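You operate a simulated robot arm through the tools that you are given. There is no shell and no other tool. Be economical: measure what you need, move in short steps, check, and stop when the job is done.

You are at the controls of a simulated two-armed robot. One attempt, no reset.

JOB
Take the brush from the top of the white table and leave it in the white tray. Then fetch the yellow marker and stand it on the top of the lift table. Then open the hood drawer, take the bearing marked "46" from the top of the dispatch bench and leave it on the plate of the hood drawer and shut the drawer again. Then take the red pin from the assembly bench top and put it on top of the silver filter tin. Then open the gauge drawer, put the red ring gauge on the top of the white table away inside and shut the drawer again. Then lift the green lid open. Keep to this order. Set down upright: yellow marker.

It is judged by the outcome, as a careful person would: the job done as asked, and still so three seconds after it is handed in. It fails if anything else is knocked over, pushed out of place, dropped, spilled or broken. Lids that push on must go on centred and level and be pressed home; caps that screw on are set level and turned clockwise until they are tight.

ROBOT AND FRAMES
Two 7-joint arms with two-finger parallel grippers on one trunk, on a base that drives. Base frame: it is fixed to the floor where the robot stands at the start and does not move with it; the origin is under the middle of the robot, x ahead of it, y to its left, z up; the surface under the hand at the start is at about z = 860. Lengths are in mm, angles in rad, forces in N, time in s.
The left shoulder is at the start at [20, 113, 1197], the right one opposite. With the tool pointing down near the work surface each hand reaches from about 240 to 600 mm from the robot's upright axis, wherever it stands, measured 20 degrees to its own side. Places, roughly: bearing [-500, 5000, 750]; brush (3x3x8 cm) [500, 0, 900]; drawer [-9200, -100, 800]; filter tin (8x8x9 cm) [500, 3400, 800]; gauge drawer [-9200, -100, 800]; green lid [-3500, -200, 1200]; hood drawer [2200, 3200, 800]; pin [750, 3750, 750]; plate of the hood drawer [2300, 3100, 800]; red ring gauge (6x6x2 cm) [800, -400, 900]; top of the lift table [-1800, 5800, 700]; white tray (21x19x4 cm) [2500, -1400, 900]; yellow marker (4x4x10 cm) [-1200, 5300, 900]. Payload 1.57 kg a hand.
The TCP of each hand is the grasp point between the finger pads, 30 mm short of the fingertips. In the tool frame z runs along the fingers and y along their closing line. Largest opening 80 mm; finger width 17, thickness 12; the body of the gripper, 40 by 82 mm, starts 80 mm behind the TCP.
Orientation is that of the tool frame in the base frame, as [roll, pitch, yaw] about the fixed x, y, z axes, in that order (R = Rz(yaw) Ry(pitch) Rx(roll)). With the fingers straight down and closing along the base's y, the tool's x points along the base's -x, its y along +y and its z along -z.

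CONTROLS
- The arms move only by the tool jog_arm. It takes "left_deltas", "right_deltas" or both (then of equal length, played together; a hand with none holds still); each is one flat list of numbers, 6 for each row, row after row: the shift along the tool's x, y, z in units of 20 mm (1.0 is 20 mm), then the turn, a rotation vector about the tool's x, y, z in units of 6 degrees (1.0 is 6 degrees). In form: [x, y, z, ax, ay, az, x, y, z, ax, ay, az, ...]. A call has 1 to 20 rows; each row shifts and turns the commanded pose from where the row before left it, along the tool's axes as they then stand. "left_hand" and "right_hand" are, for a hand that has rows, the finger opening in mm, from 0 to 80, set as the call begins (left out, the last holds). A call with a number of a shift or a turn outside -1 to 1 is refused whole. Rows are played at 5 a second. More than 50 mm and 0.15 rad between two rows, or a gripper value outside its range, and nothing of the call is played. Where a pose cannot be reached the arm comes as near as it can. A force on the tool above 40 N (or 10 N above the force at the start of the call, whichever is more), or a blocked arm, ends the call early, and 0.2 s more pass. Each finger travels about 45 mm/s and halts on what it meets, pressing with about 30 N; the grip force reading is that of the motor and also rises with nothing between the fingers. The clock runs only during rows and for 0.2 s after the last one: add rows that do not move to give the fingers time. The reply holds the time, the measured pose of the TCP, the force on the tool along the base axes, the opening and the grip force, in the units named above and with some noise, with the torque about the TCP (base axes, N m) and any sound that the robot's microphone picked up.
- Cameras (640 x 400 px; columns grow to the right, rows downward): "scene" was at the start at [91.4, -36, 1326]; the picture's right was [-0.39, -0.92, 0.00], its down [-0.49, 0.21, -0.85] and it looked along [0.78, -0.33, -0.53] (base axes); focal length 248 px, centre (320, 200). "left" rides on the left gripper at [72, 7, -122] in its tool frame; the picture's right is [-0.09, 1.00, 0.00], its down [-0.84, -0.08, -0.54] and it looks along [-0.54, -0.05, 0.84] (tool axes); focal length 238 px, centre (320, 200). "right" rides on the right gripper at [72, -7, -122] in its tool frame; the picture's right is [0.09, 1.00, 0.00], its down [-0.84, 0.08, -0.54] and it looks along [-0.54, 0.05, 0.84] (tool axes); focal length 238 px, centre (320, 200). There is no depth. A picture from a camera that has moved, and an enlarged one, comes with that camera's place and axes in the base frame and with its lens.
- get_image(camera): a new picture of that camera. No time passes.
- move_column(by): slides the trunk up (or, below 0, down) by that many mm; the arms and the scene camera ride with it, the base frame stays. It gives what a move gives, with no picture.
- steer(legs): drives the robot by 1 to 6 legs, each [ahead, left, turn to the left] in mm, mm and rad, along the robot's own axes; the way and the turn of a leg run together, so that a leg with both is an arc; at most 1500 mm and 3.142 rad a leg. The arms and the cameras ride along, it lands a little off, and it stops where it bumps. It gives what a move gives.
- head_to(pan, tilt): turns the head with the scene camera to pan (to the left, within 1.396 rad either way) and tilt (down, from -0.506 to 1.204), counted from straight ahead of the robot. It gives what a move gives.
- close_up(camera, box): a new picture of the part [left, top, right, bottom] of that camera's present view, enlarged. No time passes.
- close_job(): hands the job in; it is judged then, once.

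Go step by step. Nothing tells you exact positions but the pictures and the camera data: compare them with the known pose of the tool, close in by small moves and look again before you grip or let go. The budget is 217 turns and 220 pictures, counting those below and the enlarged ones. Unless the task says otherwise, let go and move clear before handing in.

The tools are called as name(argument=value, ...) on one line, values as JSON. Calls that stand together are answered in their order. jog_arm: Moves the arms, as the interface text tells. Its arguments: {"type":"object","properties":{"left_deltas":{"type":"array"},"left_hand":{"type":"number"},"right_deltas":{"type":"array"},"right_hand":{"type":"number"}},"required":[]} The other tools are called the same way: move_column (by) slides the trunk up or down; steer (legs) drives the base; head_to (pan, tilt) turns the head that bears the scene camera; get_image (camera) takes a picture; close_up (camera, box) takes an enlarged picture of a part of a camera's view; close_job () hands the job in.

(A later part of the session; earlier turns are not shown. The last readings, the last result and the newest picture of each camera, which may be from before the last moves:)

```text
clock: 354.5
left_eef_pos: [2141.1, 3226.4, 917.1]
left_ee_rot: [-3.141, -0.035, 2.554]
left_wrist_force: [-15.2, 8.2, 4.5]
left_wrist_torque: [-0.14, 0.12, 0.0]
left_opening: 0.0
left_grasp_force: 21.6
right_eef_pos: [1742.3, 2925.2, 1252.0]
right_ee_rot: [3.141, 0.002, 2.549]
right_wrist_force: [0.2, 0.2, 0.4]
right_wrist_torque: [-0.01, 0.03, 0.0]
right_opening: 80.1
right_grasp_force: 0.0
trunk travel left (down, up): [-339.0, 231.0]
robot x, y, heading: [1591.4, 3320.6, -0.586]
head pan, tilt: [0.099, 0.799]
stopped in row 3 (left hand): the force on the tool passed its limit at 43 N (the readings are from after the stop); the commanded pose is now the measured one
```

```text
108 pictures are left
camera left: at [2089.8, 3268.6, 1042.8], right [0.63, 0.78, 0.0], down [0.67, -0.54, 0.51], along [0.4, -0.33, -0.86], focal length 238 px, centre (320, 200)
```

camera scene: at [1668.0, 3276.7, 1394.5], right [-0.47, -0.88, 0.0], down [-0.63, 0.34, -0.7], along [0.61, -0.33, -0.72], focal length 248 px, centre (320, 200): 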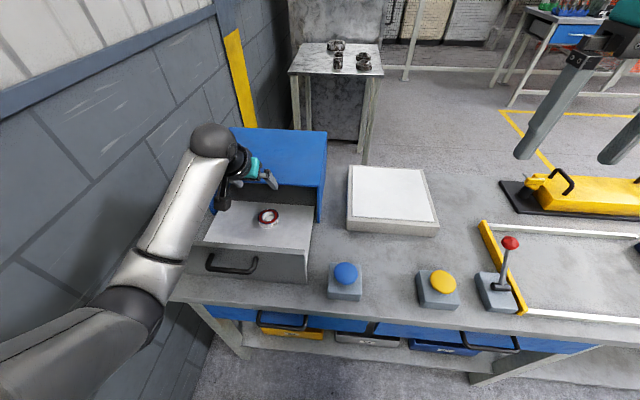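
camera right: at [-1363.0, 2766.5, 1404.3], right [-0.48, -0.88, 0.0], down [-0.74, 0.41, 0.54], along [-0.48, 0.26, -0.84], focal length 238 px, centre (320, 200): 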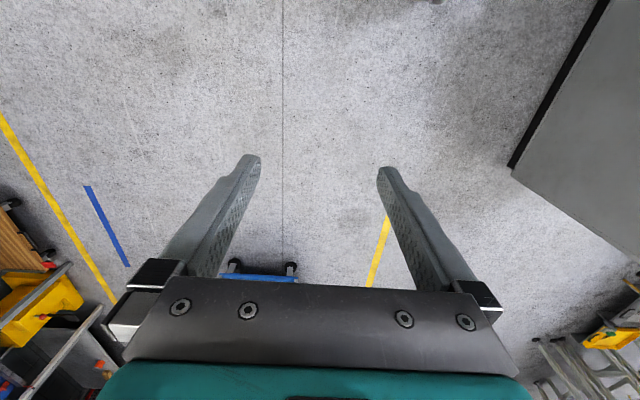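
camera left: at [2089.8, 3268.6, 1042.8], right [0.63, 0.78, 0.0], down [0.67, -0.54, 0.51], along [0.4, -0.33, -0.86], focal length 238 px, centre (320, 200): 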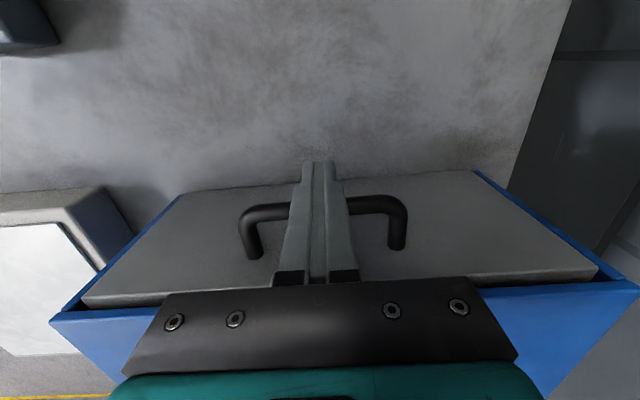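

The drawer is shut firm. I'll retreat, retract the hand, then turn round to face the assembly bench behind me.

jog_arm(left_deltas=[1, 0, 0, 0, 0.33, 0, 1, 0, 0, 0, 0, 0, 1, 0, 0, 0, 0, 0, 0, 0, -1, 0, 0, 0, 0, 0, -1, 0, 0, 0, 0, 0, -1, 0, 0, 0, 0, 0, -1, 0, 0, 0, 0, 0, -1, 0, 0, 0, 0, 0, -1, 0, 0, 0, 1, 0, -1, 0, 0, 0, 1, 0, -1, 0, 0, 0, 1, 0, -1, 0, 0, 0, 1, 0, 0, 0, 0, 0, 1, 0, 0, 0, 0, 0, 1, 0, 0, 0, 0, 0, 1, 0, 0, 0, 0, 0])

get_image(camera="scene")

steer(legs=[[-230, 0, 0], [0, -200, 0], [0, 0, 3.14]])

head_to(pan=0.0, tilt=0.6)

get_image(camera="scene")

```text
clock: 357.9
left_eef_pos: [1986.7, 3330.1, 1110.0]
left_ee_rot: [-3.141, -0.057, 2.554]
left_wrist_force: [0.2, 0.1, 0.3]
left_wrist_torque: [0.0, 0.02, -0.02]
left_opening: 0.1
left_grasp_force: 21.4
right_eef_pos: [1743.3, 2925.0, 1251.2]
right_ee_rot: [3.14, 0.004, 2.551]
right_wrist_force: [0.7, -0.2, 0.3]
right_wrist_torque: [0.0, 0.0, -0.01]
right_opening: 80.0
right_grasp_force: 0.1
trunk travel left (down, up): [-339.0, 231.0]
robot x, y, heading: [1590.6, 3323.0, -0.591]
head pan, tilt: [0.099, 0.799]
```

```text
107 pictures are left
camera scene: at [1667.3, 3277.2, 1394.6], right [-0.47, -0.88, 0.0], down [-0.63, 0.34, -0.7], along [0.62, -0.33, -0.72], focal length 248 px, centre (320, 200)
```

scene: 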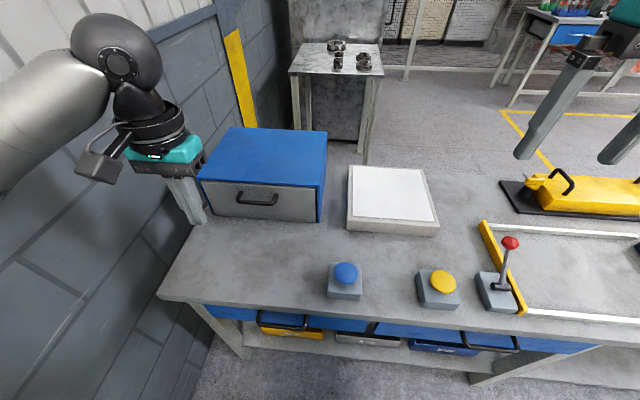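

```text
clock: 368.4
left_eef_pos: [887.4, 3243.3, 1109.2]
left_ee_rot: [-3.14, -0.061, -0.502]
left_wrist_force: [0.0, 0.9, -0.8]
left_wrist_torque: [0.01, -0.01, -0.02]
left_opening: 0.1
left_grasp_force: 21.1
right_eef_pos: [1097.5, 3668.7, 1251.7]
right_ee_rot: [3.14, 0.002, -0.506]
right_wrist_force: [0.3, -0.9, -0.7]
right_wrist_torque: [-0.01, -0.03, 0.03]
right_opening: 80.1
right_grasp_force: 0.0
trunk travel left (down, up): [-339.0, 231.0]
robot x, y, heading: [1284.9, 3283.0, 2.638]
head pan, tilt: [0.099, 0.799]
```

```text
clock: 369.1
left_eef_pos: [888.4, 3243.0, 1108.7]
left_ee_rot: [-3.14, -0.059, -0.502]
left_wrist_force: [-0.5, -0.4, 0.3]
left_wrist_torque: [-0.02, 0.03, 0.07]
left_opening: 0.0
left_grasp_force: 21.5
right_eef_pos: [1098.1, 3668.9, 1251.9]
right_ee_rot: [3.141, 0.003, -0.506]
right_wrist_force: [0.1, -0.4, -0.1]
right_wrist_torque: [-0.01, 0.03, -0.03]
right_opening: 79.9
right_grasp_force: 0.2
trunk travel left (down, up): [-339.0, 231.0]
robot x, y, heading: [1285.0, 3286.1, 2.637]
head pan, tilt: [0.0, 0.6]
```

```text
106 pictures are left
camera scene: at [1197.1, 3331.9, 1411.4], right [0.48, 0.88, 0.0], down [0.5, -0.27, -0.82], along [-0.72, 0.4, -0.57], focal length 248 px, centre (320, 200)
```

scene: 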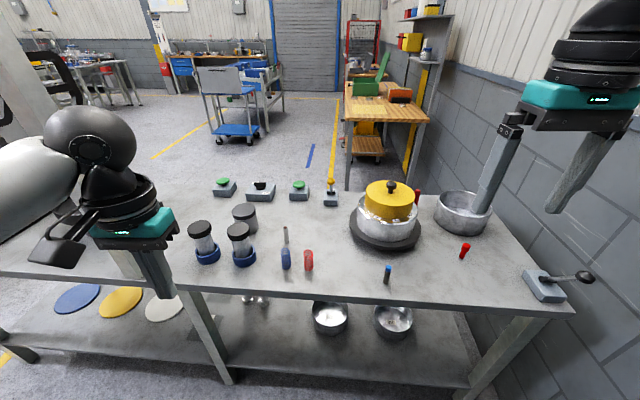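

close_up(camera="scene", box=[360, 170, 560, 310])

close_up(camera="scene", box=[180, 165, 360, 290])

```text
2.86 times, centred on (460, 240) of scene
camera zoom: at [1197.1, 3331.9, 1411.4], right [0.48, 0.88, 0.0], down [0.5, -0.27, -0.82], along [-0.72, 0.4, -0.57], focal length 707 px, centre (-80, 86)
```

zoom: 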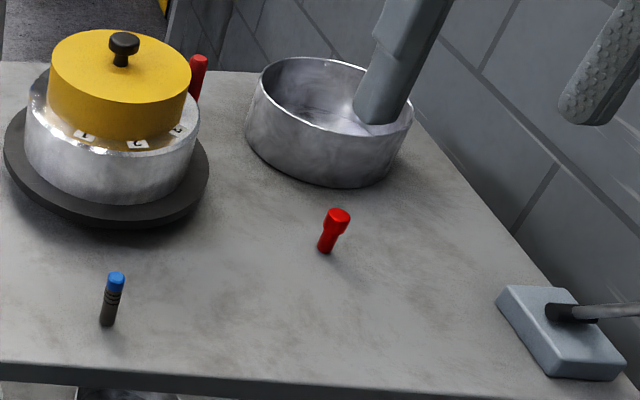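

```text
3.20 times, centred on (270, 228) of scene
camera zoom: at [1197.1, 3331.9, 1411.4], right [0.48, 0.88, 0.0], down [0.5, -0.27, -0.82], along [-0.72, 0.4, -0.57], focal length 792 px, centre (480, 112)
```

zoom: 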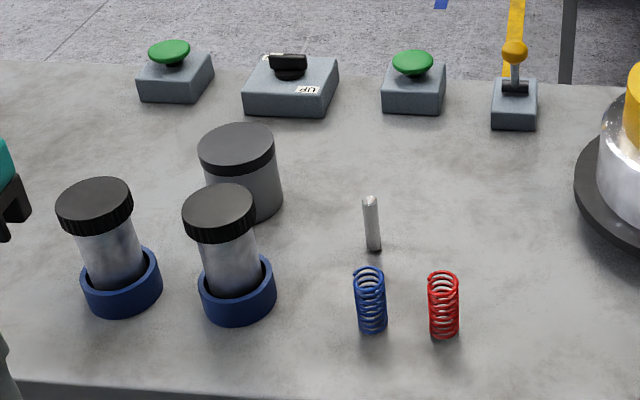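

The filter tin is the grey canister near (534, 3413). There's a red pin in front, and something red behind the pot, so I'll shift right to see both.

steer(legs=[[0, -330, -0.08]])

head_to(pan=0.15, tilt=0.6)

get_image(camera="scene")

get_image(camera="right")

```text
clock: 371.3
left_eef_pos: [1050.3, 3545.5, 1108.6]
left_ee_rot: [-3.138, -0.059, -0.578]
left_wrist_force: [0.4, 0.1, 0.6]
left_wrist_torque: [0.05, 0.01, -0.02]
left_opening: 0.0
left_grasp_force: 20.8
right_eef_pos: [1291.4, 3952.1, 1252.6]
right_ee_rot: [-3.138, 0.002, -0.579]
right_wrist_force: [-0.3, -0.6, -0.2]
right_wrist_torque: [-0.01, -0.02, -0.04]
right_opening: 80.3
right_grasp_force: 0.1
trunk travel left (down, up): [-339.0, 231.0]
robot x, y, heading: [1449.4, 3559.8, 2.562]
head pan, tilt: [0.0, 0.6]
stopped in leg 1: the robot was blocked; the commanded pose is now the measured one
```

```text
clock: 372.0
left_eef_pos: [1050.2, 3545.5, 1107.3]
left_ee_rot: [-3.139, -0.059, -0.578]
left_wrist_force: [0.0, -0.4, 0.2]
left_wrist_torque: [-0.01, 0.04, 0.01]
left_opening: 0.1
left_grasp_force: 21.4
right_eef_pos: [1291.6, 3953.1, 1253.9]
right_ee_rot: [-3.137, 0.001, -0.578]
right_wrist_force: [0.0, 0.7, 0.8]
right_wrist_torque: [0.01, 0.03, -0.01]
right_opening: 79.7
right_grasp_force: 0.2
trunk travel left (down, up): [-339.0, 231.0]
robot x, y, heading: [1448.7, 3559.1, 2.56]
head pan, tilt: [0.15, 0.6]
```

```text
103 pictures are left
camera scene: at [1359.0, 3598.1, 1411.4], right [0.42, 0.91, 0.0], down [0.51, -0.23, -0.83], along [-0.75, 0.35, -0.56], focal length 248 px, centre (320, 200)
```

scene: 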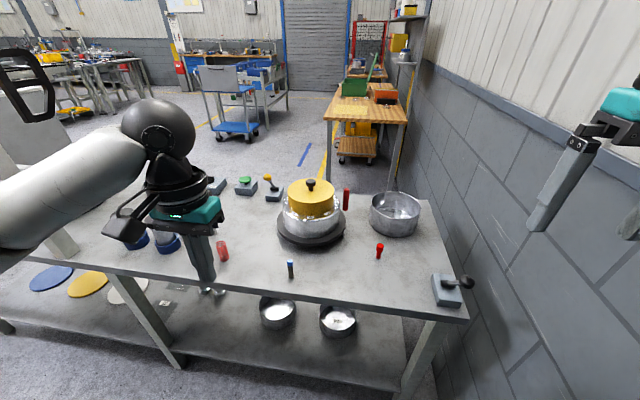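

```text
102 pictures are left
camera right: at [1355.8, 3917.3, 1374.9], right [-0.47, -0.88, 0.0], down [-0.74, 0.39, 0.54], along [-0.48, 0.26, -0.84], focal length 238 px, centre (320, 200)
```

right: 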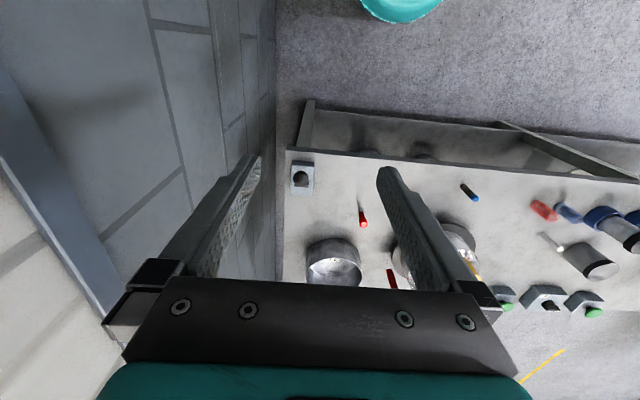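

close_up(camera="scene", box=[270, 170, 450, 290])

close_up(camera="right", box=[280, 150, 480, 300])

```text
3.33 times, centred on (360, 230) of scene
camera zoom: at [1359.0, 3598.1, 1411.4], right [0.42, 0.91, 0.0], down [0.51, -0.23, -0.83], along [-0.75, 0.35, -0.56], focal length 825 px, centre (187, 100)
```

zoom: 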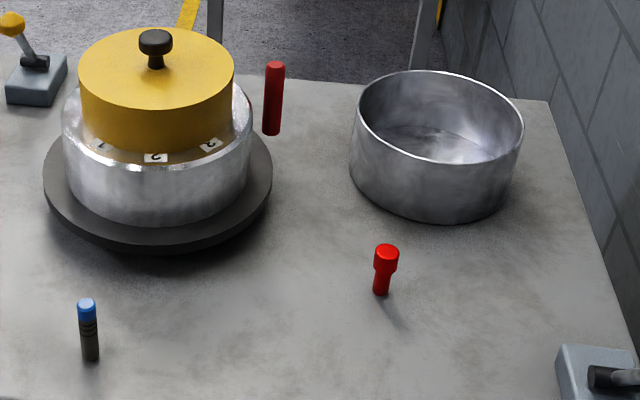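

```text
2.67 times, centred on (380, 225) of right
camera zoom: at [1355.8, 3917.3, 1374.9], right [-0.47, -0.88, 0.0], down [-0.74, 0.39, 0.54], along [-0.48, 0.26, -0.84], focal length 636 px, centre (160, 133)
```

zoom: 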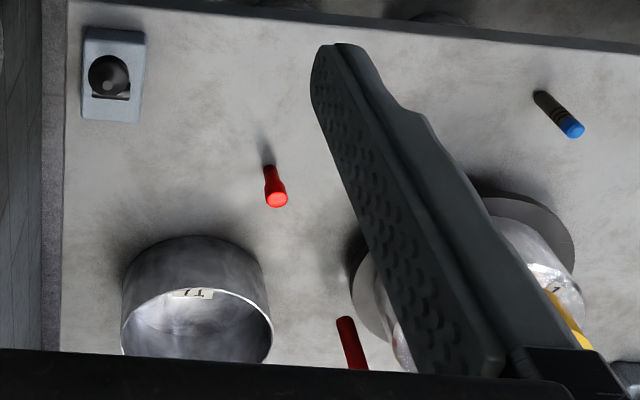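

close_up(camera="scene", box=[270, 175, 400, 285])

steer(legs=[[60, 330, 0]])

head_to(pan=-0.1, tilt=0.75)

get_image(camera="scene")

close_up(camera="scene", box=[270, 190, 430, 290])

```text
3.64 times, centred on (335, 230) of scene
camera zoom: at [1359.0, 3598.1, 1411.4], right [0.42, 0.91, 0.0], down [0.51, -0.23, -0.83], along [-0.75, 0.35, -0.56], focal length 900 px, centre (266, 91)
```

zoom: 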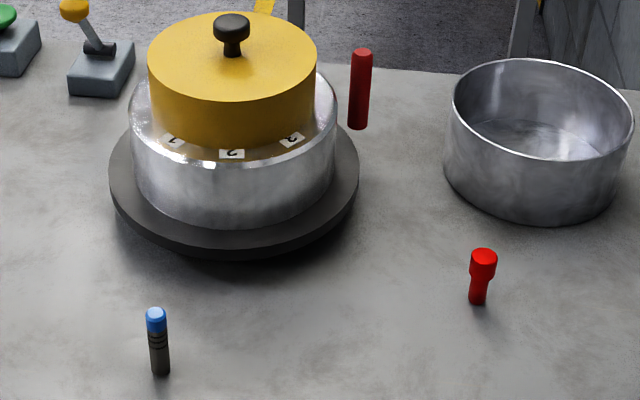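

```text
clock: 374.2
left_eef_pos: [821.0, 3304.9, 1108.2]
left_ee_rot: [-3.14, -0.061, -0.582]
left_wrist_force: [0.0, -0.9, -0.5]
left_wrist_torque: [0.0, 0.0, -0.01]
left_opening: 0.0
left_grasp_force: 21.2
right_eef_pos: [1063.3, 3712.4, 1250.6]
right_ee_rot: [3.14, -0.001, -0.582]
right_wrist_force: [-0.6, -0.3, -0.6]
right_wrist_torque: [0.01, -0.03, 0.02]
right_opening: 79.9
right_grasp_force: 0.0
trunk travel left (down, up): [-339.0, 231.0]
robot x, y, heading: [1217.2, 3317.6, 2.558]
head pan, tilt: [0.15, 0.6]
```

```text
clock: 375.0
left_eef_pos: [821.1, 3304.3, 1108.6]
left_ee_rot: [-3.14, -0.061, -0.581]
left_wrist_force: [0.7, -0.4, -0.5]
left_wrist_torque: [0.0, 0.01, -0.02]
left_opening: 0.1
left_grasp_force: 20.9
right_eef_pos: [1063.6, 3712.6, 1251.6]
right_ee_rot: [3.141, 0.0, -0.581]
right_wrist_force: [0.9, 0.6, 0.6]
right_wrist_torque: [0.01, -0.02, 0.01]
right_opening: 79.9
right_grasp_force: 0.1
trunk travel left (down, up): [-339.0, 231.0]
robot x, y, heading: [1222.1, 3316.7, 2.558]
head pan, tilt: [-0.099, 0.75]
```

```text
98 pictures are left
camera scene: at [1145.9, 3373.2, 1398.6], right [0.63, 0.78, 0.0], down [0.53, -0.43, -0.73], along [-0.57, 0.46, -0.68], focal length 248 px, centre (320, 200)
```

scene: 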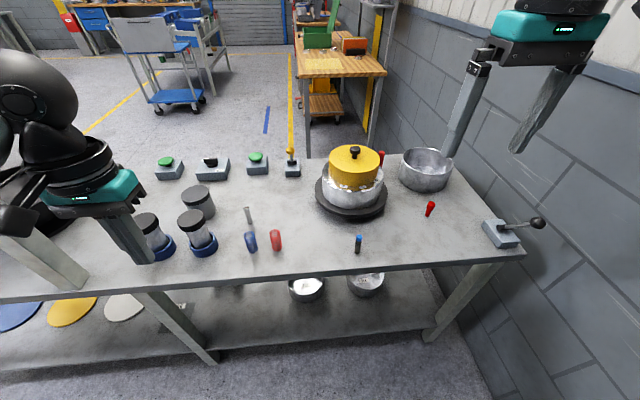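

```text
4.00 times, centred on (350, 240) of scene
camera zoom: at [1145.9, 3373.2, 1398.6], right [0.63, 0.78, 0.0], down [0.53, -0.43, -0.73], along [-0.57, 0.46, -0.68], focal length 990 px, centre (200, 40)
```

zoom: 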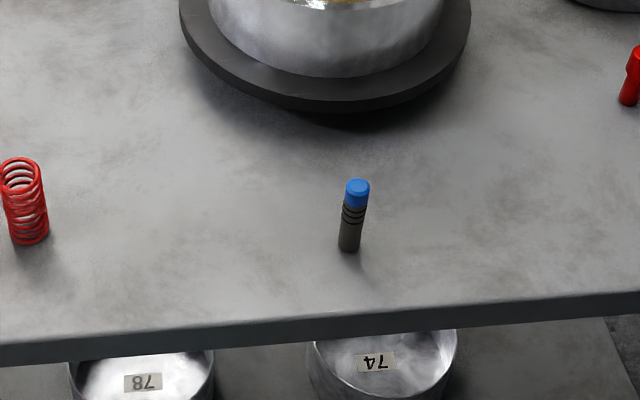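

The short headed red one matches the pin group (blue, silver and red, similar in size), and the tall plain red bar is something else. I'll use the right hand for the red pin at about (957, 3977).

steer(legs=[[130, -225, 0]])

head_to(pan=-0.35, tilt=0.9)

get_image(camera="right")

get_image(camera="scene")

```text
clock: 376.9
left_eef_pos: [839.3, 3564.6, 1109.0]
left_ee_rot: [3.141, -0.058, -0.58]
left_wrist_force: [-0.3, 0.8, -0.5]
left_wrist_torque: [-0.02, 0.0, -0.01]
left_opening: 0.0
left_grasp_force: 21.2
right_eef_pos: [1081.9, 3971.4, 1251.8]
right_ee_rot: [3.139, 0.0, -0.581]
right_wrist_force: [0.4, -0.4, -0.1]
right_wrist_torque: [-0.01, -0.05, 0.0]
right_opening: 80.0
right_grasp_force: 0.2
trunk travel left (down, up): [-339.0, 231.0]
robot x, y, heading: [1237.0, 3577.6, 2.56]
head pan, tilt: [-0.099, 0.75]
```

```text
clock: 377.6
left_eef_pos: [840.2, 3563.2, 1110.1]
left_ee_rot: [-3.14, -0.059, -0.581]
left_wrist_force: [0.5, 0.8, -0.2]
left_wrist_torque: [-0.02, 0.02, 0.0]
left_opening: 0.1
left_grasp_force: 21.6
right_eef_pos: [1080.9, 3971.1, 1250.0]
right_ee_rot: [3.141, 0.0, -0.581]
right_wrist_force: [-0.1, 0.4, 0.3]
right_wrist_torque: [-0.02, -0.03, 0.0]
right_opening: 79.9
right_grasp_force: 0.0
trunk travel left (down, up): [-339.0, 231.0]
robot x, y, heading: [1240.2, 3578.0, 2.557]
head pan, tilt: [-0.351, 0.901]
```

```text
96 pictures are left
camera right: at [1146.0, 3936.1, 1373.8], right [-0.47, -0.88, 0.0], down [-0.74, 0.39, 0.54], along [-0.48, 0.25, -0.84], focal length 238 px, centre (320, 200)
```

right: 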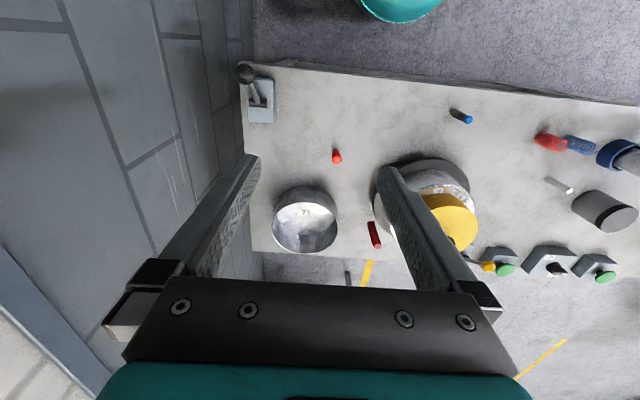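

```text
95 pictures are left
camera scene: at [1183.9, 3640.6, 1386.7], right [0.8, 0.6, 0.0], down [0.47, -0.63, -0.62], along [-0.37, 0.5, -0.78], focal length 248 px, centre (320, 200)
```

scene: 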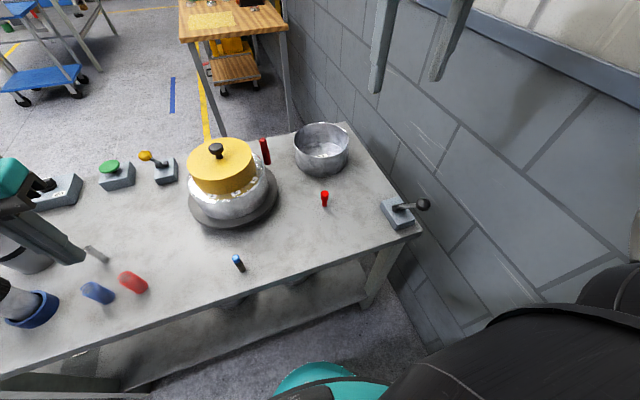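

Triangulation puts this bench top at z≈803 and the pin at (930, 4007). I'll move the right hand over it and partway down.

jog_arm(right_deltas=[-0.91, 0.33, 0, 0, 0, 0, -0.91, 0.33, 0, 0, 0, 0, -0.91, 0.33, 0, 0, 0, 0, -0.91, 0.33, 0, 0, 0, 0, -0.91, 0.33, 0, 0, 0, 0, -0.91, 0.33, 0, 0, 0, 0, -0.91, 0.33, 0, 0, 0, 0, -0.88, 0.34, 0, 0, 0, 0, 0, 0, 1, 0, 0, 0, 0, 0, 1, 0, 0, 0, 0, 0, 1, 0, 0, 0, 0, 0, 1, 0, 0, 0, 0, 0, 1, 0, 0, 0, 0, 0, 1, 0, 0, 0, 0, 0, 1, 0, 0, 0, 0, 0, 1, 0, 0, 0, 0, 0, 1, 0, 0, 0, 0, 0, 1, 0, 0, 0, 0, 0, 1, 0, 0, 0, 0, 0, 1, 0, 0, 0], right_hand=60)

get_image(camera="right")

```text
clock: 381.8
left_eef_pos: [839.7, 3562.1, 1109.0]
left_ee_rot: [-3.139, -0.059, -0.578]
left_wrist_force: [-0.9, 0.4, 0.0]
left_wrist_torque: [0.0, 0.06, -0.03]
left_opening: 0.2
left_grasp_force: 21.7
right_eef_pos: [931.6, 4007.4, 1011.6]
right_ee_rot: [-3.141, 0.0, -0.582]
right_wrist_force: [0.0, 0.2, 0.7]
right_wrist_torque: [0.0, -0.02, 0.01]
right_opening: 59.9
right_grasp_force: 0.1
trunk travel left (down, up): [-339.0, 231.0]
robot x, y, heading: [1239.2, 3576.8, 2.562]
head pan, tilt: [-0.351, 0.901]
```

```text
94 pictures are left
camera right: at [996.8, 3971.3, 1134.5], right [-0.47, -0.88, 0.0], down [-0.74, 0.39, 0.54], along [-0.48, 0.25, -0.84], focal length 238 px, centre (320, 200)
```

right: 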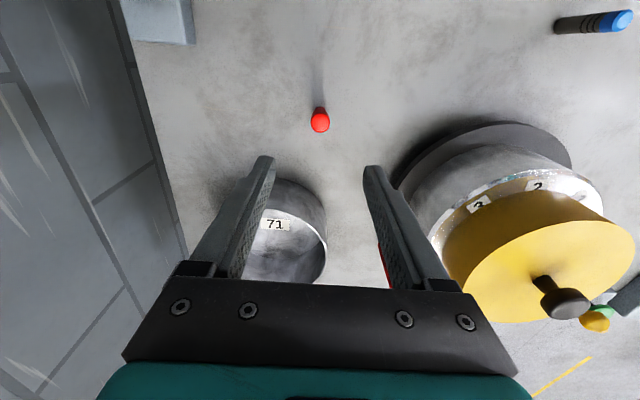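

jog_arm(right_deltas=[0.25, 0.08, 1, 0, 0, 0, 0, 0, 1, 0, 0, 0, 0, 0, 1, 0, 0, 0, 0, 0, 1, 0, 0, 0, 0, 0, 1, 0, 0, 0, 0, 0, 1, 0, 0, 0, 0, 0, 1, 0, 0, 0, 0, 0, 0.7, 0, 0, 0, 0, 0, 0.3, 0, 0, 0, 0, 0, 0.3, 0, 0, 0, 0, 0, 0, 0, 0, 0])

get_image(camera="right")

```text
clock: 384.2
left_eef_pos: [839.1, 3563.0, 1110.4]
left_ee_rot: [-3.139, -0.061, -0.58]
left_wrist_force: [-0.2, 0.3, -0.3]
left_wrist_torque: [0.01, 0.0, 0.0]
left_opening: 0.1
left_grasp_force: 20.8
right_eef_pos: [934.7, 4001.4, 844.4]
right_ee_rot: [3.14, -0.001, -0.58]
right_wrist_force: [-0.1, -0.1, 0.0]
right_wrist_torque: [-0.02, 0.01, -0.03]
right_opening: 60.3
right_grasp_force: 0.1
trunk travel left (down, up): [-339.0, 231.0]
robot x, y, heading: [1239.2, 3577.5, 2.561]
head pan, tilt: [-0.351, 0.901]
```

```text
93 pictures are left
camera right: at [999.5, 3966.8, 967.6], right [-0.47, -0.88, 0.0], down [-0.74, 0.39, 0.54], along [-0.48, 0.25, -0.84], focal length 238 px, centre (320, 200)
```

right: 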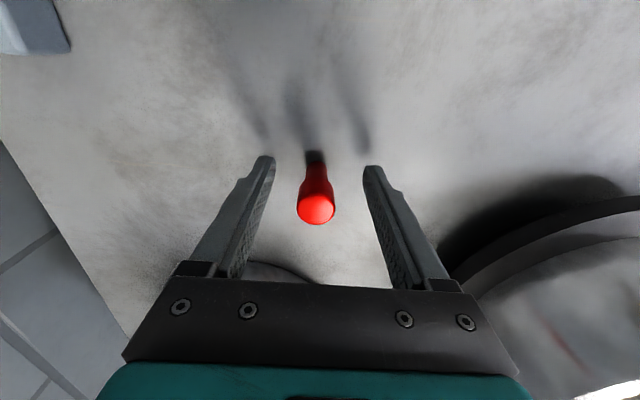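

Centred. Close and lift.

jog_arm(right_deltas=[0, 0, 0, 0, 0, 0, 0, 0, 0, 0, 0, 0, 0, 0, 0, 0, 0, 0, 0, 0, 0, 0, 0, 0, 0, 0, 0, 0, 0, 0, 0, 0, 0, 0, 0, 0], right_hand=0)

jog_arm(right_deltas=[0, 0, -0.5, 0, 0, 0, 0, 0, -1, 0, 0, 0, 0, 0, -1, 0, 0, 0, 0, 0, -1, 0, 0, 0, 0, 0, -1, 0, 0, 0, 0, 0, -1, 0, 0, 0, 0, 0, -1, 0, 0, 0, 0, 0, -1, 0, 0, 0, 0, 0, -1, 0, 0, 0, 0, 0, -1, 0, 0, 0, 0, 0, -1, 0, 0, 0, 0, 0, -1, 0, 0, 0])

get_image(camera="right")

```text
clock: 385.6
left_eef_pos: [840.1, 3563.9, 1108.6]
left_ee_rot: [-3.14, -0.06, -0.578]
left_wrist_force: [0.0, -1.3, 0.1]
left_wrist_torque: [0.0, -0.01, 0.01]
left_opening: 0.0
left_grasp_force: 21.0
right_eef_pos: [933.5, 4002.2, 844.4]
right_ee_rot: [3.141, 0.001, -0.581]
right_wrist_force: [-0.3, -0.7, 0.1]
right_wrist_torque: [0.0, -0.02, 0.0]
right_opening: 21.7
right_grasp_force: 30.1
trunk travel left (down, up): [-339.0, 231.0]
robot x, y, heading: [1241.3, 3573.9, 2.566]
head pan, tilt: [-0.351, 0.901]
```

```text
clock: 388.2
left_eef_pos: [839.3, 3563.4, 1108.9]
left_ee_rot: [-3.14, -0.061, -0.58]
left_wrist_force: [-0.4, -0.7, -0.3]
left_wrist_torque: [0.02, 0.0, 0.02]
left_opening: 0.0
left_grasp_force: 21.6
right_eef_pos: [934.6, 4001.3, 1074.9]
right_ee_rot: [-3.141, 0.0, -0.58]
right_wrist_force: [0.4, 0.5, -0.9]
right_wrist_torque: [-0.01, 0.02, 0.0]
right_opening: 21.5
right_grasp_force: 30.5
trunk travel left (down, up): [-339.0, 231.0]
robot x, y, heading: [1239.3, 3574.0, 2.559]
head pan, tilt: [-0.351, 0.901]
```

```text
92 pictures are left
camera right: at [999.6, 3966.8, 1198.0], right [-0.47, -0.88, 0.0], down [-0.74, 0.39, 0.54], along [-0.48, 0.25, -0.84], focal length 238 px, centre (320, 200)
```

right: 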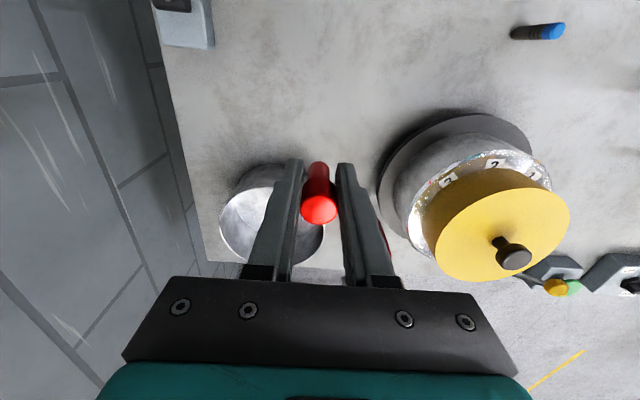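

The pin is held. I'll raise a bit to clear the pot, drive left toward the filter tin, and check.

move_column(by=80)

head_to(pan=0.5, tilt=0.7)

get_image(camera="scene")

```text
clock: 389.4
left_eef_pos: [839.7, 3563.8, 1190.0]
left_ee_rot: [-3.14, -0.059, -0.579]
left_wrist_force: [0.0, -0.8, -0.3]
left_wrist_torque: [-0.01, 0.02, -0.01]
left_opening: 0.0
left_grasp_force: 21.6
right_eef_pos: [933.8, 4003.7, 1156.0]
right_ee_rot: [-3.14, 0.0, -0.582]
right_wrist_force: [-0.8, 0.0, -0.4]
right_wrist_torque: [0.03, -0.03, 0.01]
right_opening: 21.5
right_grasp_force: 29.3
trunk travel left (down, up): [-419.0, 151.0]
robot x, y, heading: [1238.7, 3572.7, 2.56]
head pan, tilt: [-0.351, 0.901]
```

```text
clock: 390.6
left_eef_pos: [839.2, 3564.1, 1188.7]
left_ee_rot: [-3.139, -0.058, -0.579]
left_wrist_force: [0.4, 0.3, -0.8]
left_wrist_torque: [0.0, -0.02, -0.03]
left_opening: 0.1
left_grasp_force: 21.6
right_eef_pos: [935.2, 4002.5, 1156.3]
right_ee_rot: [3.141, 0.001, -0.582]
right_wrist_force: [-0.1, 0.4, -0.2]
right_wrist_torque: [0.0, -0.01, 0.0]
right_opening: 21.5
right_grasp_force: 30.4
trunk travel left (down, up): [-419.0, 151.0]
robot x, y, heading: [1239.9, 3575.1, 2.562]
head pan, tilt: [0.499, 0.7]
```

```text
91 pictures are left
camera scene: at [1144.3, 3587.1, 1482.8], right [0.08, 1.0, 0.0], down [0.64, -0.05, -0.76], along [-0.76, 0.06, -0.64], focal length 248 px, centre (320, 200)
```

scene: 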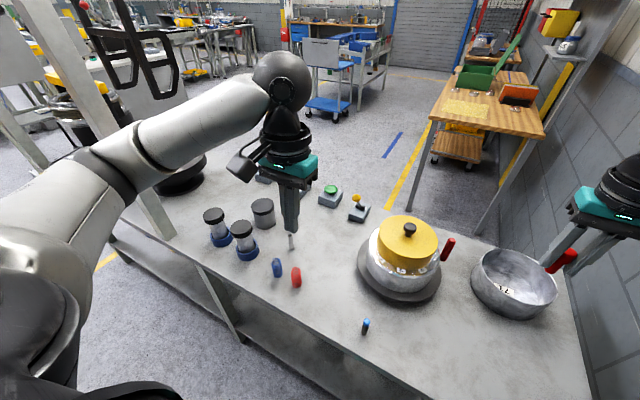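

A frame post near Q≈2847 would be in the left arm's way. I'll stay at Q≈3330 and turn left so the right hand reaches the tin instead.

steer(legs=[[70, 341, 0], [0, 0, 0.757]])

head_to(pan=-0.3, tilt=0.85)

get_image(camera="scene")

get_image(camera="right")

```text
clock: 394.8
left_eef_pos: [708.6, 3047.7, 1188.9]
left_ee_rot: [-3.14, -0.059, 0.172]
left_wrist_force: [0.3, -0.3, -0.1]
left_wrist_torque: [0.0, 0.01, 0.04]
left_opening: 0.0
left_grasp_force: 21.2
right_eef_pos: [479.5, 3431.7, 1155.5]
right_ee_rot: [-3.141, 0.001, 0.171]
right_wrist_force: [0.4, -0.1, 0.0]
right_wrist_torque: [0.0, -0.01, 0.0]
right_opening: 21.5
right_grasp_force: 30.2
trunk travel left (down, up): [-419.0, 151.0]
robot x, y, heading: [991.7, 3327.9, -2.97]
head pan, tilt: [0.499, 0.7]
```

```text
clock: 395.9
left_eef_pos: [710.1, 3047.6, 1188.1]
left_ee_rot: [-3.14, -0.058, 0.174]
left_wrist_force: [-0.7, 0.2, -1.1]
left_wrist_torque: [0.01, 0.0, -0.02]
left_opening: 0.2
left_grasp_force: 21.6
right_eef_pos: [479.7, 3432.4, 1154.9]
right_ee_rot: [-3.139, 0.0, 0.171]
right_wrist_force: [0.3, 0.4, -1.2]
right_wrist_torque: [0.04, -0.04, -0.03]
right_opening: 21.6
right_grasp_force: 30.1
trunk travel left (down, up): [-419.0, 151.0]
robot x, y, heading: [992.5, 3328.0, -2.968]
head pan, tilt: [-0.3, 0.85]
```

```text
90 pictures are left
camera scene: at [904.1, 3335.6, 1470.5], right [0.13, 0.99, 0.0], down [0.74, -0.1, -0.66], along [-0.65, 0.08, -0.75], focal length 248 px, centre (320, 200)
```

scene: 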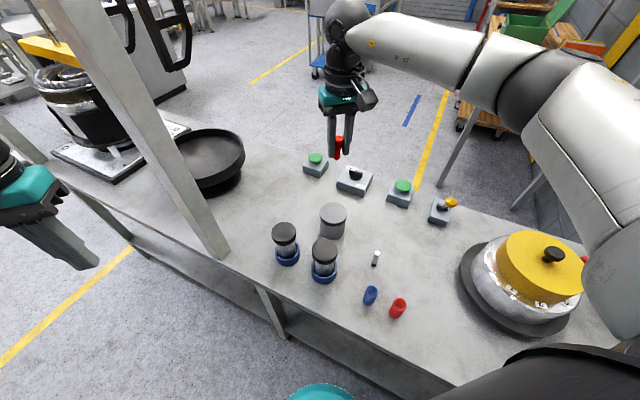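

```text
89 pictures are left
camera right: at [550.2, 3450.1, 1277.5], right [0.26, -0.97, 0.0], down [-0.81, -0.22, 0.54], along [-0.52, -0.14, -0.84], focal length 238 px, centre (320, 200)
```

right: 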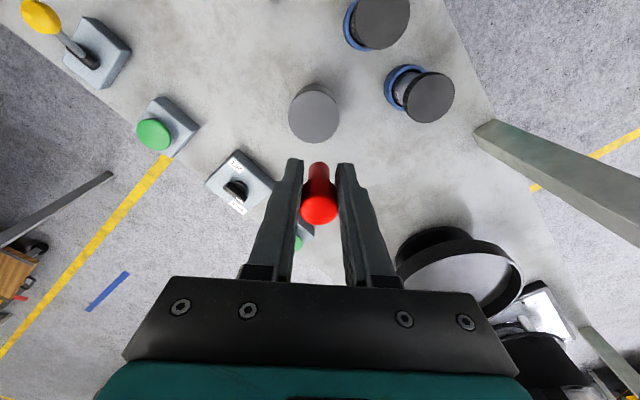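

The tin's top is at about (467, 3433), z≈903. I'll align, lower most of the way and check.

jog_arm(right_deltas=[-0.62, -0.15, 1, 0, 0, 0, 0, 0, 1, 0, 0, 0, 0, 0, 1, 0, 0, 0, 0, 0, 1, 0, 0, 0, 0, 0, 1, 0, 0, 0, 0, 0, 1, 0, 0, 0, 0, 0, 1, 0, 0, 0, 0, 0, 1, 0, 0, 0, 0, 0, 0.7, 0, 0, 0, 0, 0, 0, 0, 0, 0])

get_image(camera="right")

close_up(camera="scene", box=[260, 120, 420, 280])

```text
clock: 398.1
left_eef_pos: [710.0, 3048.1, 1189.8]
left_ee_rot: [-3.139, -0.059, 0.173]
left_wrist_force: [-0.3, 0.3, -0.3]
left_wrist_torque: [0.04, -0.02, 0.0]
left_opening: 0.0
left_grasp_force: 21.3
right_eef_pos: [466.6, 3433.1, 978.5]
right_ee_rot: [-3.141, 0.0, 0.17]
right_wrist_force: [0.7, -0.5, -0.2]
right_wrist_torque: [-0.05, -0.03, 0.0]
right_opening: 21.6
right_grasp_force: 29.8
trunk travel left (down, up): [-419.0, 151.0]
robot x, y, heading: [992.1, 3326.3, -2.973]
head pan, tilt: [-0.3, 0.85]
```

```text
88 pictures are left
camera right: at [537.5, 3450.8, 1102.1], right [0.26, -0.97, 0.0], down [-0.81, -0.22, 0.54], along [-0.52, -0.14, -0.84], focal length 238 px, centre (320, 200)
```

right: 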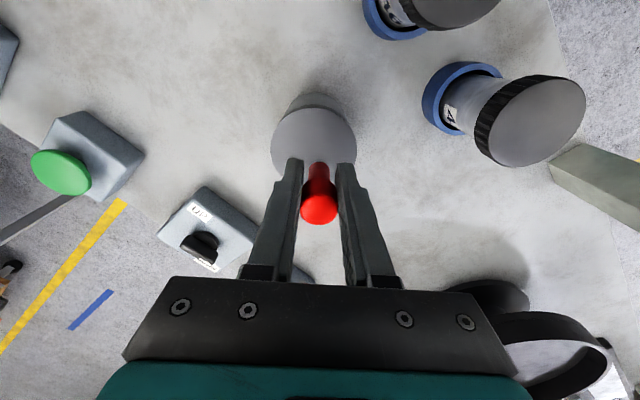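

```text
2.50 times, centred on (340, 200) of scene
camera zoom: at [904.1, 3335.7, 1470.5], right [0.13, 0.99, 0.0], down [0.74, -0.1, -0.66], along [-0.65, 0.09, -0.75], focal length 619 px, centre (270, 200)
```

zoom: 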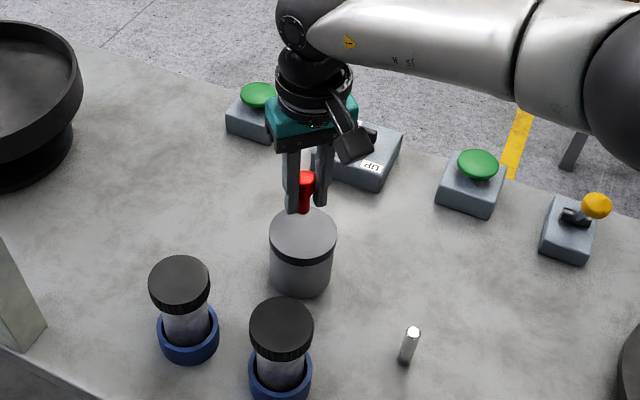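

jog_arm(right_deltas=[-0.1, -0.15, 0.6, 0, 0, 0, 0, 0, 0.3, 0, 0, 0, 0, 0, 0.2, 0, 0, 0, 0, 0, 0.15, 0, 0, 0, 0, 0, 0.15, 0, 0, 0, 0, 0, 0.15, 0, 0, 0, 0, 0, 0.15, 0, 0, 0, 0, 0, 0.15, 0, 0, 0, 0, 0, 0.15, 0, 0, 0, 0, 0, 0.15, 0, 0, 0, 0, 0, 0.15, 0, 0, 0, 0, 0, 0.15, 0, 0, 0, 0, 0, 0.15, 0, 0, 0, 0, 0, 0.15, 0, 0, 0])

get_image(camera="right")

close_up(camera="scene", box=[280, 140, 400, 260])

```text
clock: 401.1
left_eef_pos: [711.4, 3046.9, 1189.6]
left_ee_rot: [-3.14, -0.058, 0.175]
left_wrist_force: [0.4, 0.7, -1.4]
left_wrist_torque: [-0.01, -0.02, -0.01]
left_opening: 0.0
left_grasp_force: 21.5
right_eef_pos: [463.8, 3435.6, 928.5]
right_ee_rot: [3.141, 0.008, 0.171]
right_wrist_force: [-1.0, 1.2, 23.7]
right_wrist_torque: [0.05, 0.22, -0.04]
right_opening: 21.5
right_grasp_force: 30.2
trunk travel left (down, up): [-419.0, 151.0]
robot x, y, heading: [992.6, 3328.2, -2.971]
head pan, tilt: [-0.3, 0.85]
```

```text
86 pictures are left
camera right: at [535.2, 3452.8, 1050.5], right [0.26, -0.97, 0.0], down [-0.81, -0.22, 0.55], along [-0.53, -0.14, -0.84], focal length 238 px, centre (320, 200)
```

right: 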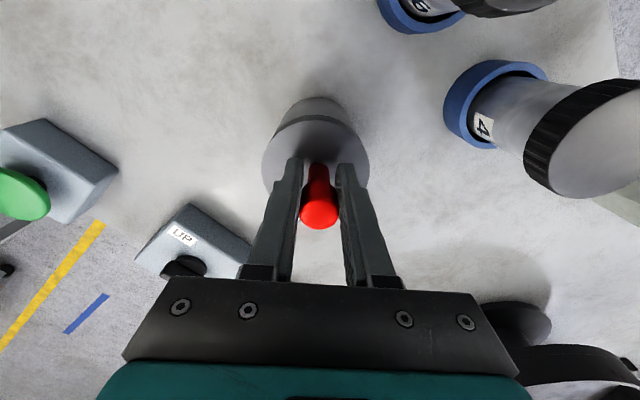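

```text
3.33 times, centred on (340, 200) of scene
camera zoom: at [905.9, 3335.4, 1470.8], right [0.13, 0.99, 0.0], down [0.74, -0.1, -0.66], along [-0.66, 0.09, -0.75], focal length 825 px, centre (253, 200)
```

zoom: 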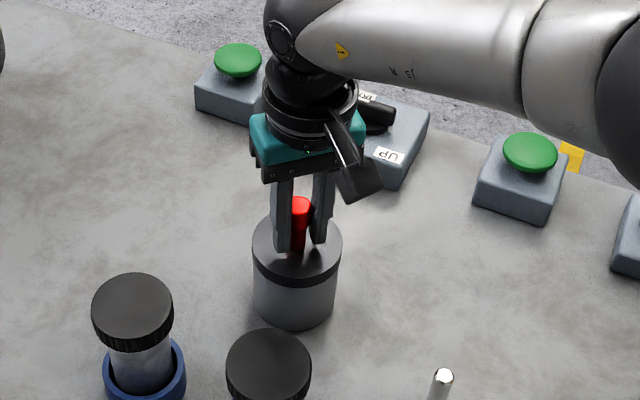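

Contact on the tin (24 N). I'll relieve slightly, release and rise.

jog_arm(right_deltas=[0, 0, -0.1, 0, 0, 0, 0, 0, 0, 0, 0, 0])

jog_arm(right_deltas=[0, 0, 0, 0, 0, 0, 0, 0, 0, 0, 0, 0, 0, 0, 0, 0, 0, 0, 0, 0, 0, 0, 0, 0], right_hand=60)

jog_arm(right_deltas=[0, 0, -0.4, 0, 0, 0, 0, 0, -0.8, 0, 0, 0, 0, 0, -1, 0, 0, 0, 0, 0, -1, 0, 0, 0, 0, 0, -1, 0, 0, 0, 0, 0, -1, 0, 0, 0, 0, 0, -1, 0, 0, 0, 0, 0, -1, 0, 0, 0, 0, 0, -1, 0, 0, 0, 0, 0, -1, 0, 0, 0])

get_image(camera="right")

close_up(camera="scene", box=[280, 140, 400, 260])

```text
clock: 401.7
left_eef_pos: [710.0, 3047.0, 1189.4]
left_ee_rot: [-3.139, -0.058, 0.173]
left_wrist_force: [-0.1, 0.0, -0.1]
left_wrist_torque: [-0.04, -0.02, 0.0]
left_opening: 0.0
left_grasp_force: 22.1
right_eef_pos: [463.6, 3435.8, 928.1]
right_ee_rot: [-3.141, 0.003, 0.17]
right_wrist_force: [-5.4, -0.7, 17.8]
right_wrist_torque: [-0.03, 0.34, -0.01]
right_opening: 21.6
right_grasp_force: 30.3
trunk travel left (down, up): [-419.0, 151.0]
robot x, y, heading: [996.8, 3329.7, -2.969]
head pan, tilt: [-0.3, 0.85]
```

```text
clock: 402.7
left_eef_pos: [708.7, 3047.6, 1188.2]
left_ee_rot: [-3.139, -0.059, 0.172]
left_wrist_force: [-0.3, 0.6, 0.2]
left_wrist_torque: [0.01, 0.02, -0.01]
left_opening: 0.0
left_grasp_force: 20.9
right_eef_pos: [465.9, 3435.8, 927.1]
right_ee_rot: [3.141, -0.001, 0.172]
right_wrist_force: [0.6, -0.7, 0.2]
right_wrist_torque: [0.01, 0.0, 0.01]
right_opening: 60.1
right_grasp_force: 0.1
trunk travel left (down, up): [-419.0, 151.0]
robot x, y, heading: [993.4, 3329.2, -2.971]
head pan, tilt: [-0.3, 0.85]
```

```text
clock: 404.9
left_eef_pos: [709.4, 3048.0, 1189.6]
left_ee_rot: [-3.14, -0.058, 0.173]
left_wrist_force: [-0.1, 0.3, -0.1]
left_wrist_torque: [0.02, -0.03, 0.03]
left_opening: 0.0
left_grasp_force: 21.8
right_eef_pos: [465.0, 3436.6, 1112.9]
right_ee_rot: [-3.141, 0.001, 0.17]
right_wrist_force: [0.1, -0.1, -0.8]
right_wrist_torque: [0.02, 0.01, -0.01]
right_opening: 60.0
right_grasp_force: 0.0
trunk travel left (down, up): [-419.0, 151.0]
robot x, y, heading: [992.7, 3331.8, -2.971]
head pan, tilt: [-0.3, 0.85]
```

```text
84 pictures are left
camera right: at [536.0, 3453.6, 1235.3], right [0.26, -0.97, 0.0], down [-0.81, -0.22, 0.54], along [-0.52, -0.14, -0.84], focal length 238 px, centre (320, 200)
```

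right: 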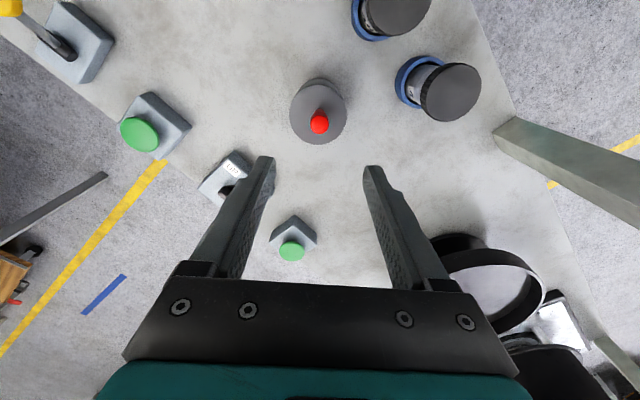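

```text
3.33 times, centred on (340, 200) of scene
camera zoom: at [904.3, 3335.7, 1470.5], right [0.13, 0.99, 0.0], down [0.74, -0.1, -0.66], along [-0.65, 0.09, -0.75], focal length 825 px, centre (253, 200)
```

zoom: 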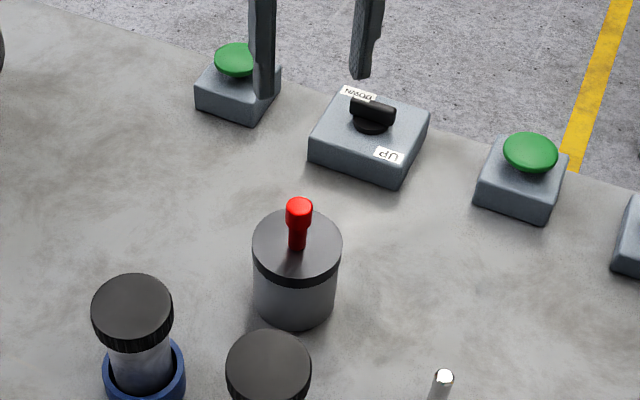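

The pin stands on the filter tin. Next is the red ring gauge, near (828, -410). I'll drive to the left side of the white table, facing it, and plan to carry the ring in the right hand.

steer(legs=[[-300, 0, 0], [0, 0, 0.815], [1400, 0, 0], [900, 0, 0], [0, 1400, 0], [0, 450, 0]])

head_to(pan=-0.2, tilt=0.6)

get_image(camera="scene")

```text
clock: 428.9
left_eef_pos: [1584.7, 55.1, 1189.6]
left_ee_rot: [-3.14, -0.059, 1.0]
left_wrist_force: [0.1, 0.1, 1.3]
left_wrist_torque: [-0.01, 0.0, 0.05]
left_opening: 0.0
left_grasp_force: 21.1
right_eef_pos: [1132.6, 137.9, 1112.4]
right_ee_rot: [3.141, -0.001, 0.996]
right_wrist_force: [-0.5, 0.7, -0.2]
right_wrist_torque: [-0.02, 0.04, -0.02]
right_opening: 59.7
right_grasp_force: 0.1
trunk travel left (down, up): [-419.0, 151.0]
robot x, y, heading: [1568.6, 458.9, -2.138]
head pan, tilt: [-0.3, 0.85]
```

```text
clock: 429.6
left_eef_pos: [1584.3, 55.2, 1189.3]
left_ee_rot: [-3.139, -0.059, 1.001]
left_wrist_force: [-0.7, -0.5, 0.3]
left_wrist_torque: [-0.02, 0.03, -0.03]
left_opening: 0.1
left_grasp_force: 21.1
right_eef_pos: [1133.6, 137.7, 1112.6]
right_ee_rot: [-3.141, -0.001, 0.998]
right_wrist_force: [-0.6, -0.1, -0.1]
right_wrist_torque: [0.01, 0.04, 0.01]
right_opening: 60.1
right_grasp_force: 0.0
trunk travel left (down, up): [-419.0, 151.0]
robot x, y, heading: [1569.7, 451.3, -2.142]
head pan, tilt: [-0.201, 0.6]
```

```text
82 pictures are left
camera scene: at [1501.2, 380.7, 1491.3], right [-0.72, 0.7, 0.0], down [0.4, 0.4, -0.82], along [-0.58, -0.59, -0.57], focal length 248 px, centre (320, 200)
```

scene: 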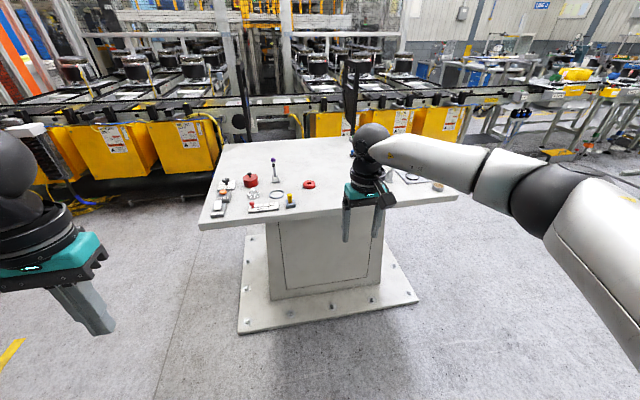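

The ring is at about (815, -400). I'll drive ahead 620 and look from above.

steer(legs=[[620, 0, 0]])

get_image(camera="right")

get_image(camera="scene")

```text
clock: 433.2
left_eef_pos: [1245.6, -476.1, 1189.8]
left_ee_rot: [-3.14, -0.058, 1.001]
left_wrist_force: [-0.3, 0.3, -0.4]
left_wrist_torque: [0.01, -0.06, 0.04]
left_opening: 0.3
left_grasp_force: 21.4
right_eef_pos: [792.3, -393.7, 1113.0]
right_ee_rot: [3.142, 0.0, 1.0]
right_wrist_force: [-0.5, -0.3, 0.3]
right_wrist_torque: [-0.04, 0.01, 0.0]
right_opening: 59.9
right_grasp_force: 0.1
trunk travel left (down, up): [-419.0, 151.0]
robot x, y, heading: [1229.5, -81.0, -2.145]
head pan, tilt: [-0.201, 0.6]
```

```text
81 pictures are left
camera right: at [826.4, -331.1, 1234.6], right [0.89, -0.46, 0.0], down [-0.39, -0.75, 0.54], along [-0.25, -0.48, -0.84], focal length 238 px, centre (320, 200)
```

right: 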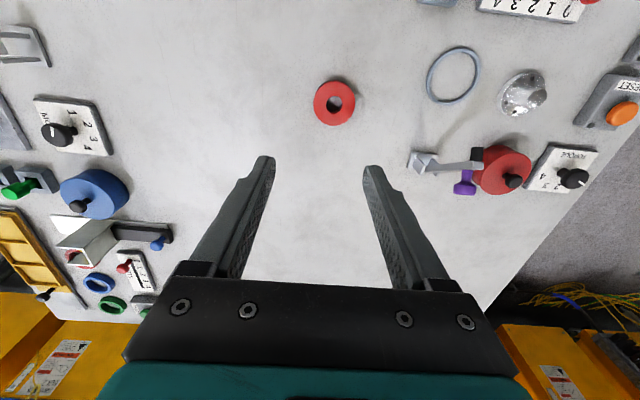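

```text
80 pictures are left
camera scene: at [1159.8, -150.6, 1491.4], right [-0.72, 0.7, 0.0], down [0.39, 0.41, -0.82], along [-0.57, -0.59, -0.57], focal length 248 px, centre (320, 200)
```

scene: 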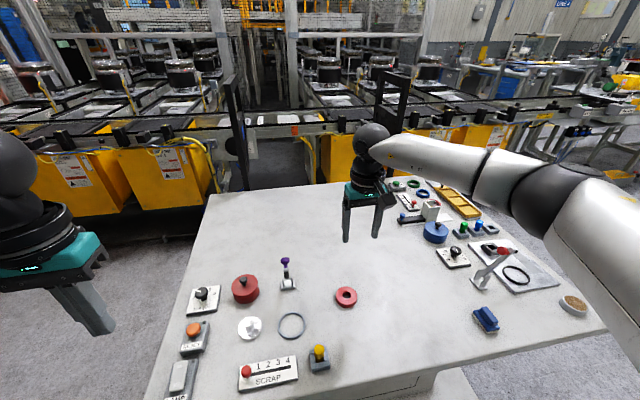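

Ring at (814, -397). I'll align with full opening and descend partway.

jog_arm(right_deltas=[0.47, 0.5, 0.8, 0, 0, 0, 0, 0.5, 0.8, 0, 0, 0, 0, 0, 1, 0, 0, 0, 0, 0, 1, 0, 0, 0, 0, 0, 1, 0, 0, 0, 0, 0, 1, 0, 0, 0, 0, 0, 1, 0, 0, 0, 0, 0, 1, 0, 0, 0, 0, 0, 0, 0, 0, 0], right_hand=80)

get_image(camera="right")

```text
clock: 435.2
left_eef_pos: [1244.6, -476.3, 1187.9]
left_ee_rot: [-3.14, -0.059, 1.002]
left_wrist_force: [0.6, 0.6, -0.4]
left_wrist_torque: [-0.01, 0.0, 0.04]
left_opening: 0.0
left_grasp_force: 21.7
right_eef_pos: [814.9, -396.2, 959.8]
right_ee_rot: [-3.141, -0.001, 0.999]
right_wrist_force: [0.2, 0.3, -1.0]
right_wrist_torque: [0.0, 0.02, 0.01]
right_opening: 79.9
right_grasp_force: 0.0
trunk travel left (down, up): [-419.0, 151.0]
robot x, y, heading: [1230.3, -76.3, -2.138]
head pan, tilt: [-0.201, 0.6]
```

```text
79 pictures are left
camera right: at [849.2, -332.8, 1081.7], right [0.89, -0.46, 0.0], down [-0.39, -0.75, 0.54], along [-0.25, -0.48, -0.84], focal length 238 px, centre (320, 200)
```

right: 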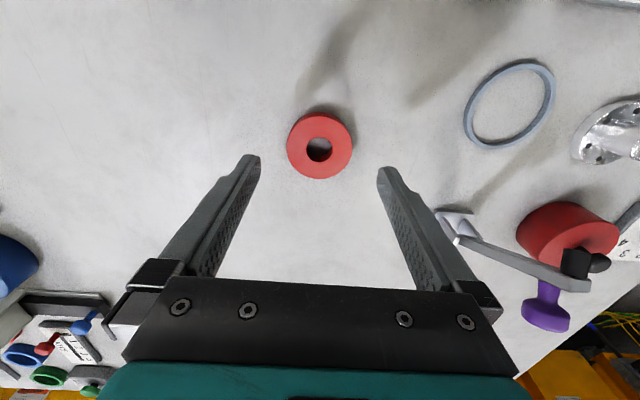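

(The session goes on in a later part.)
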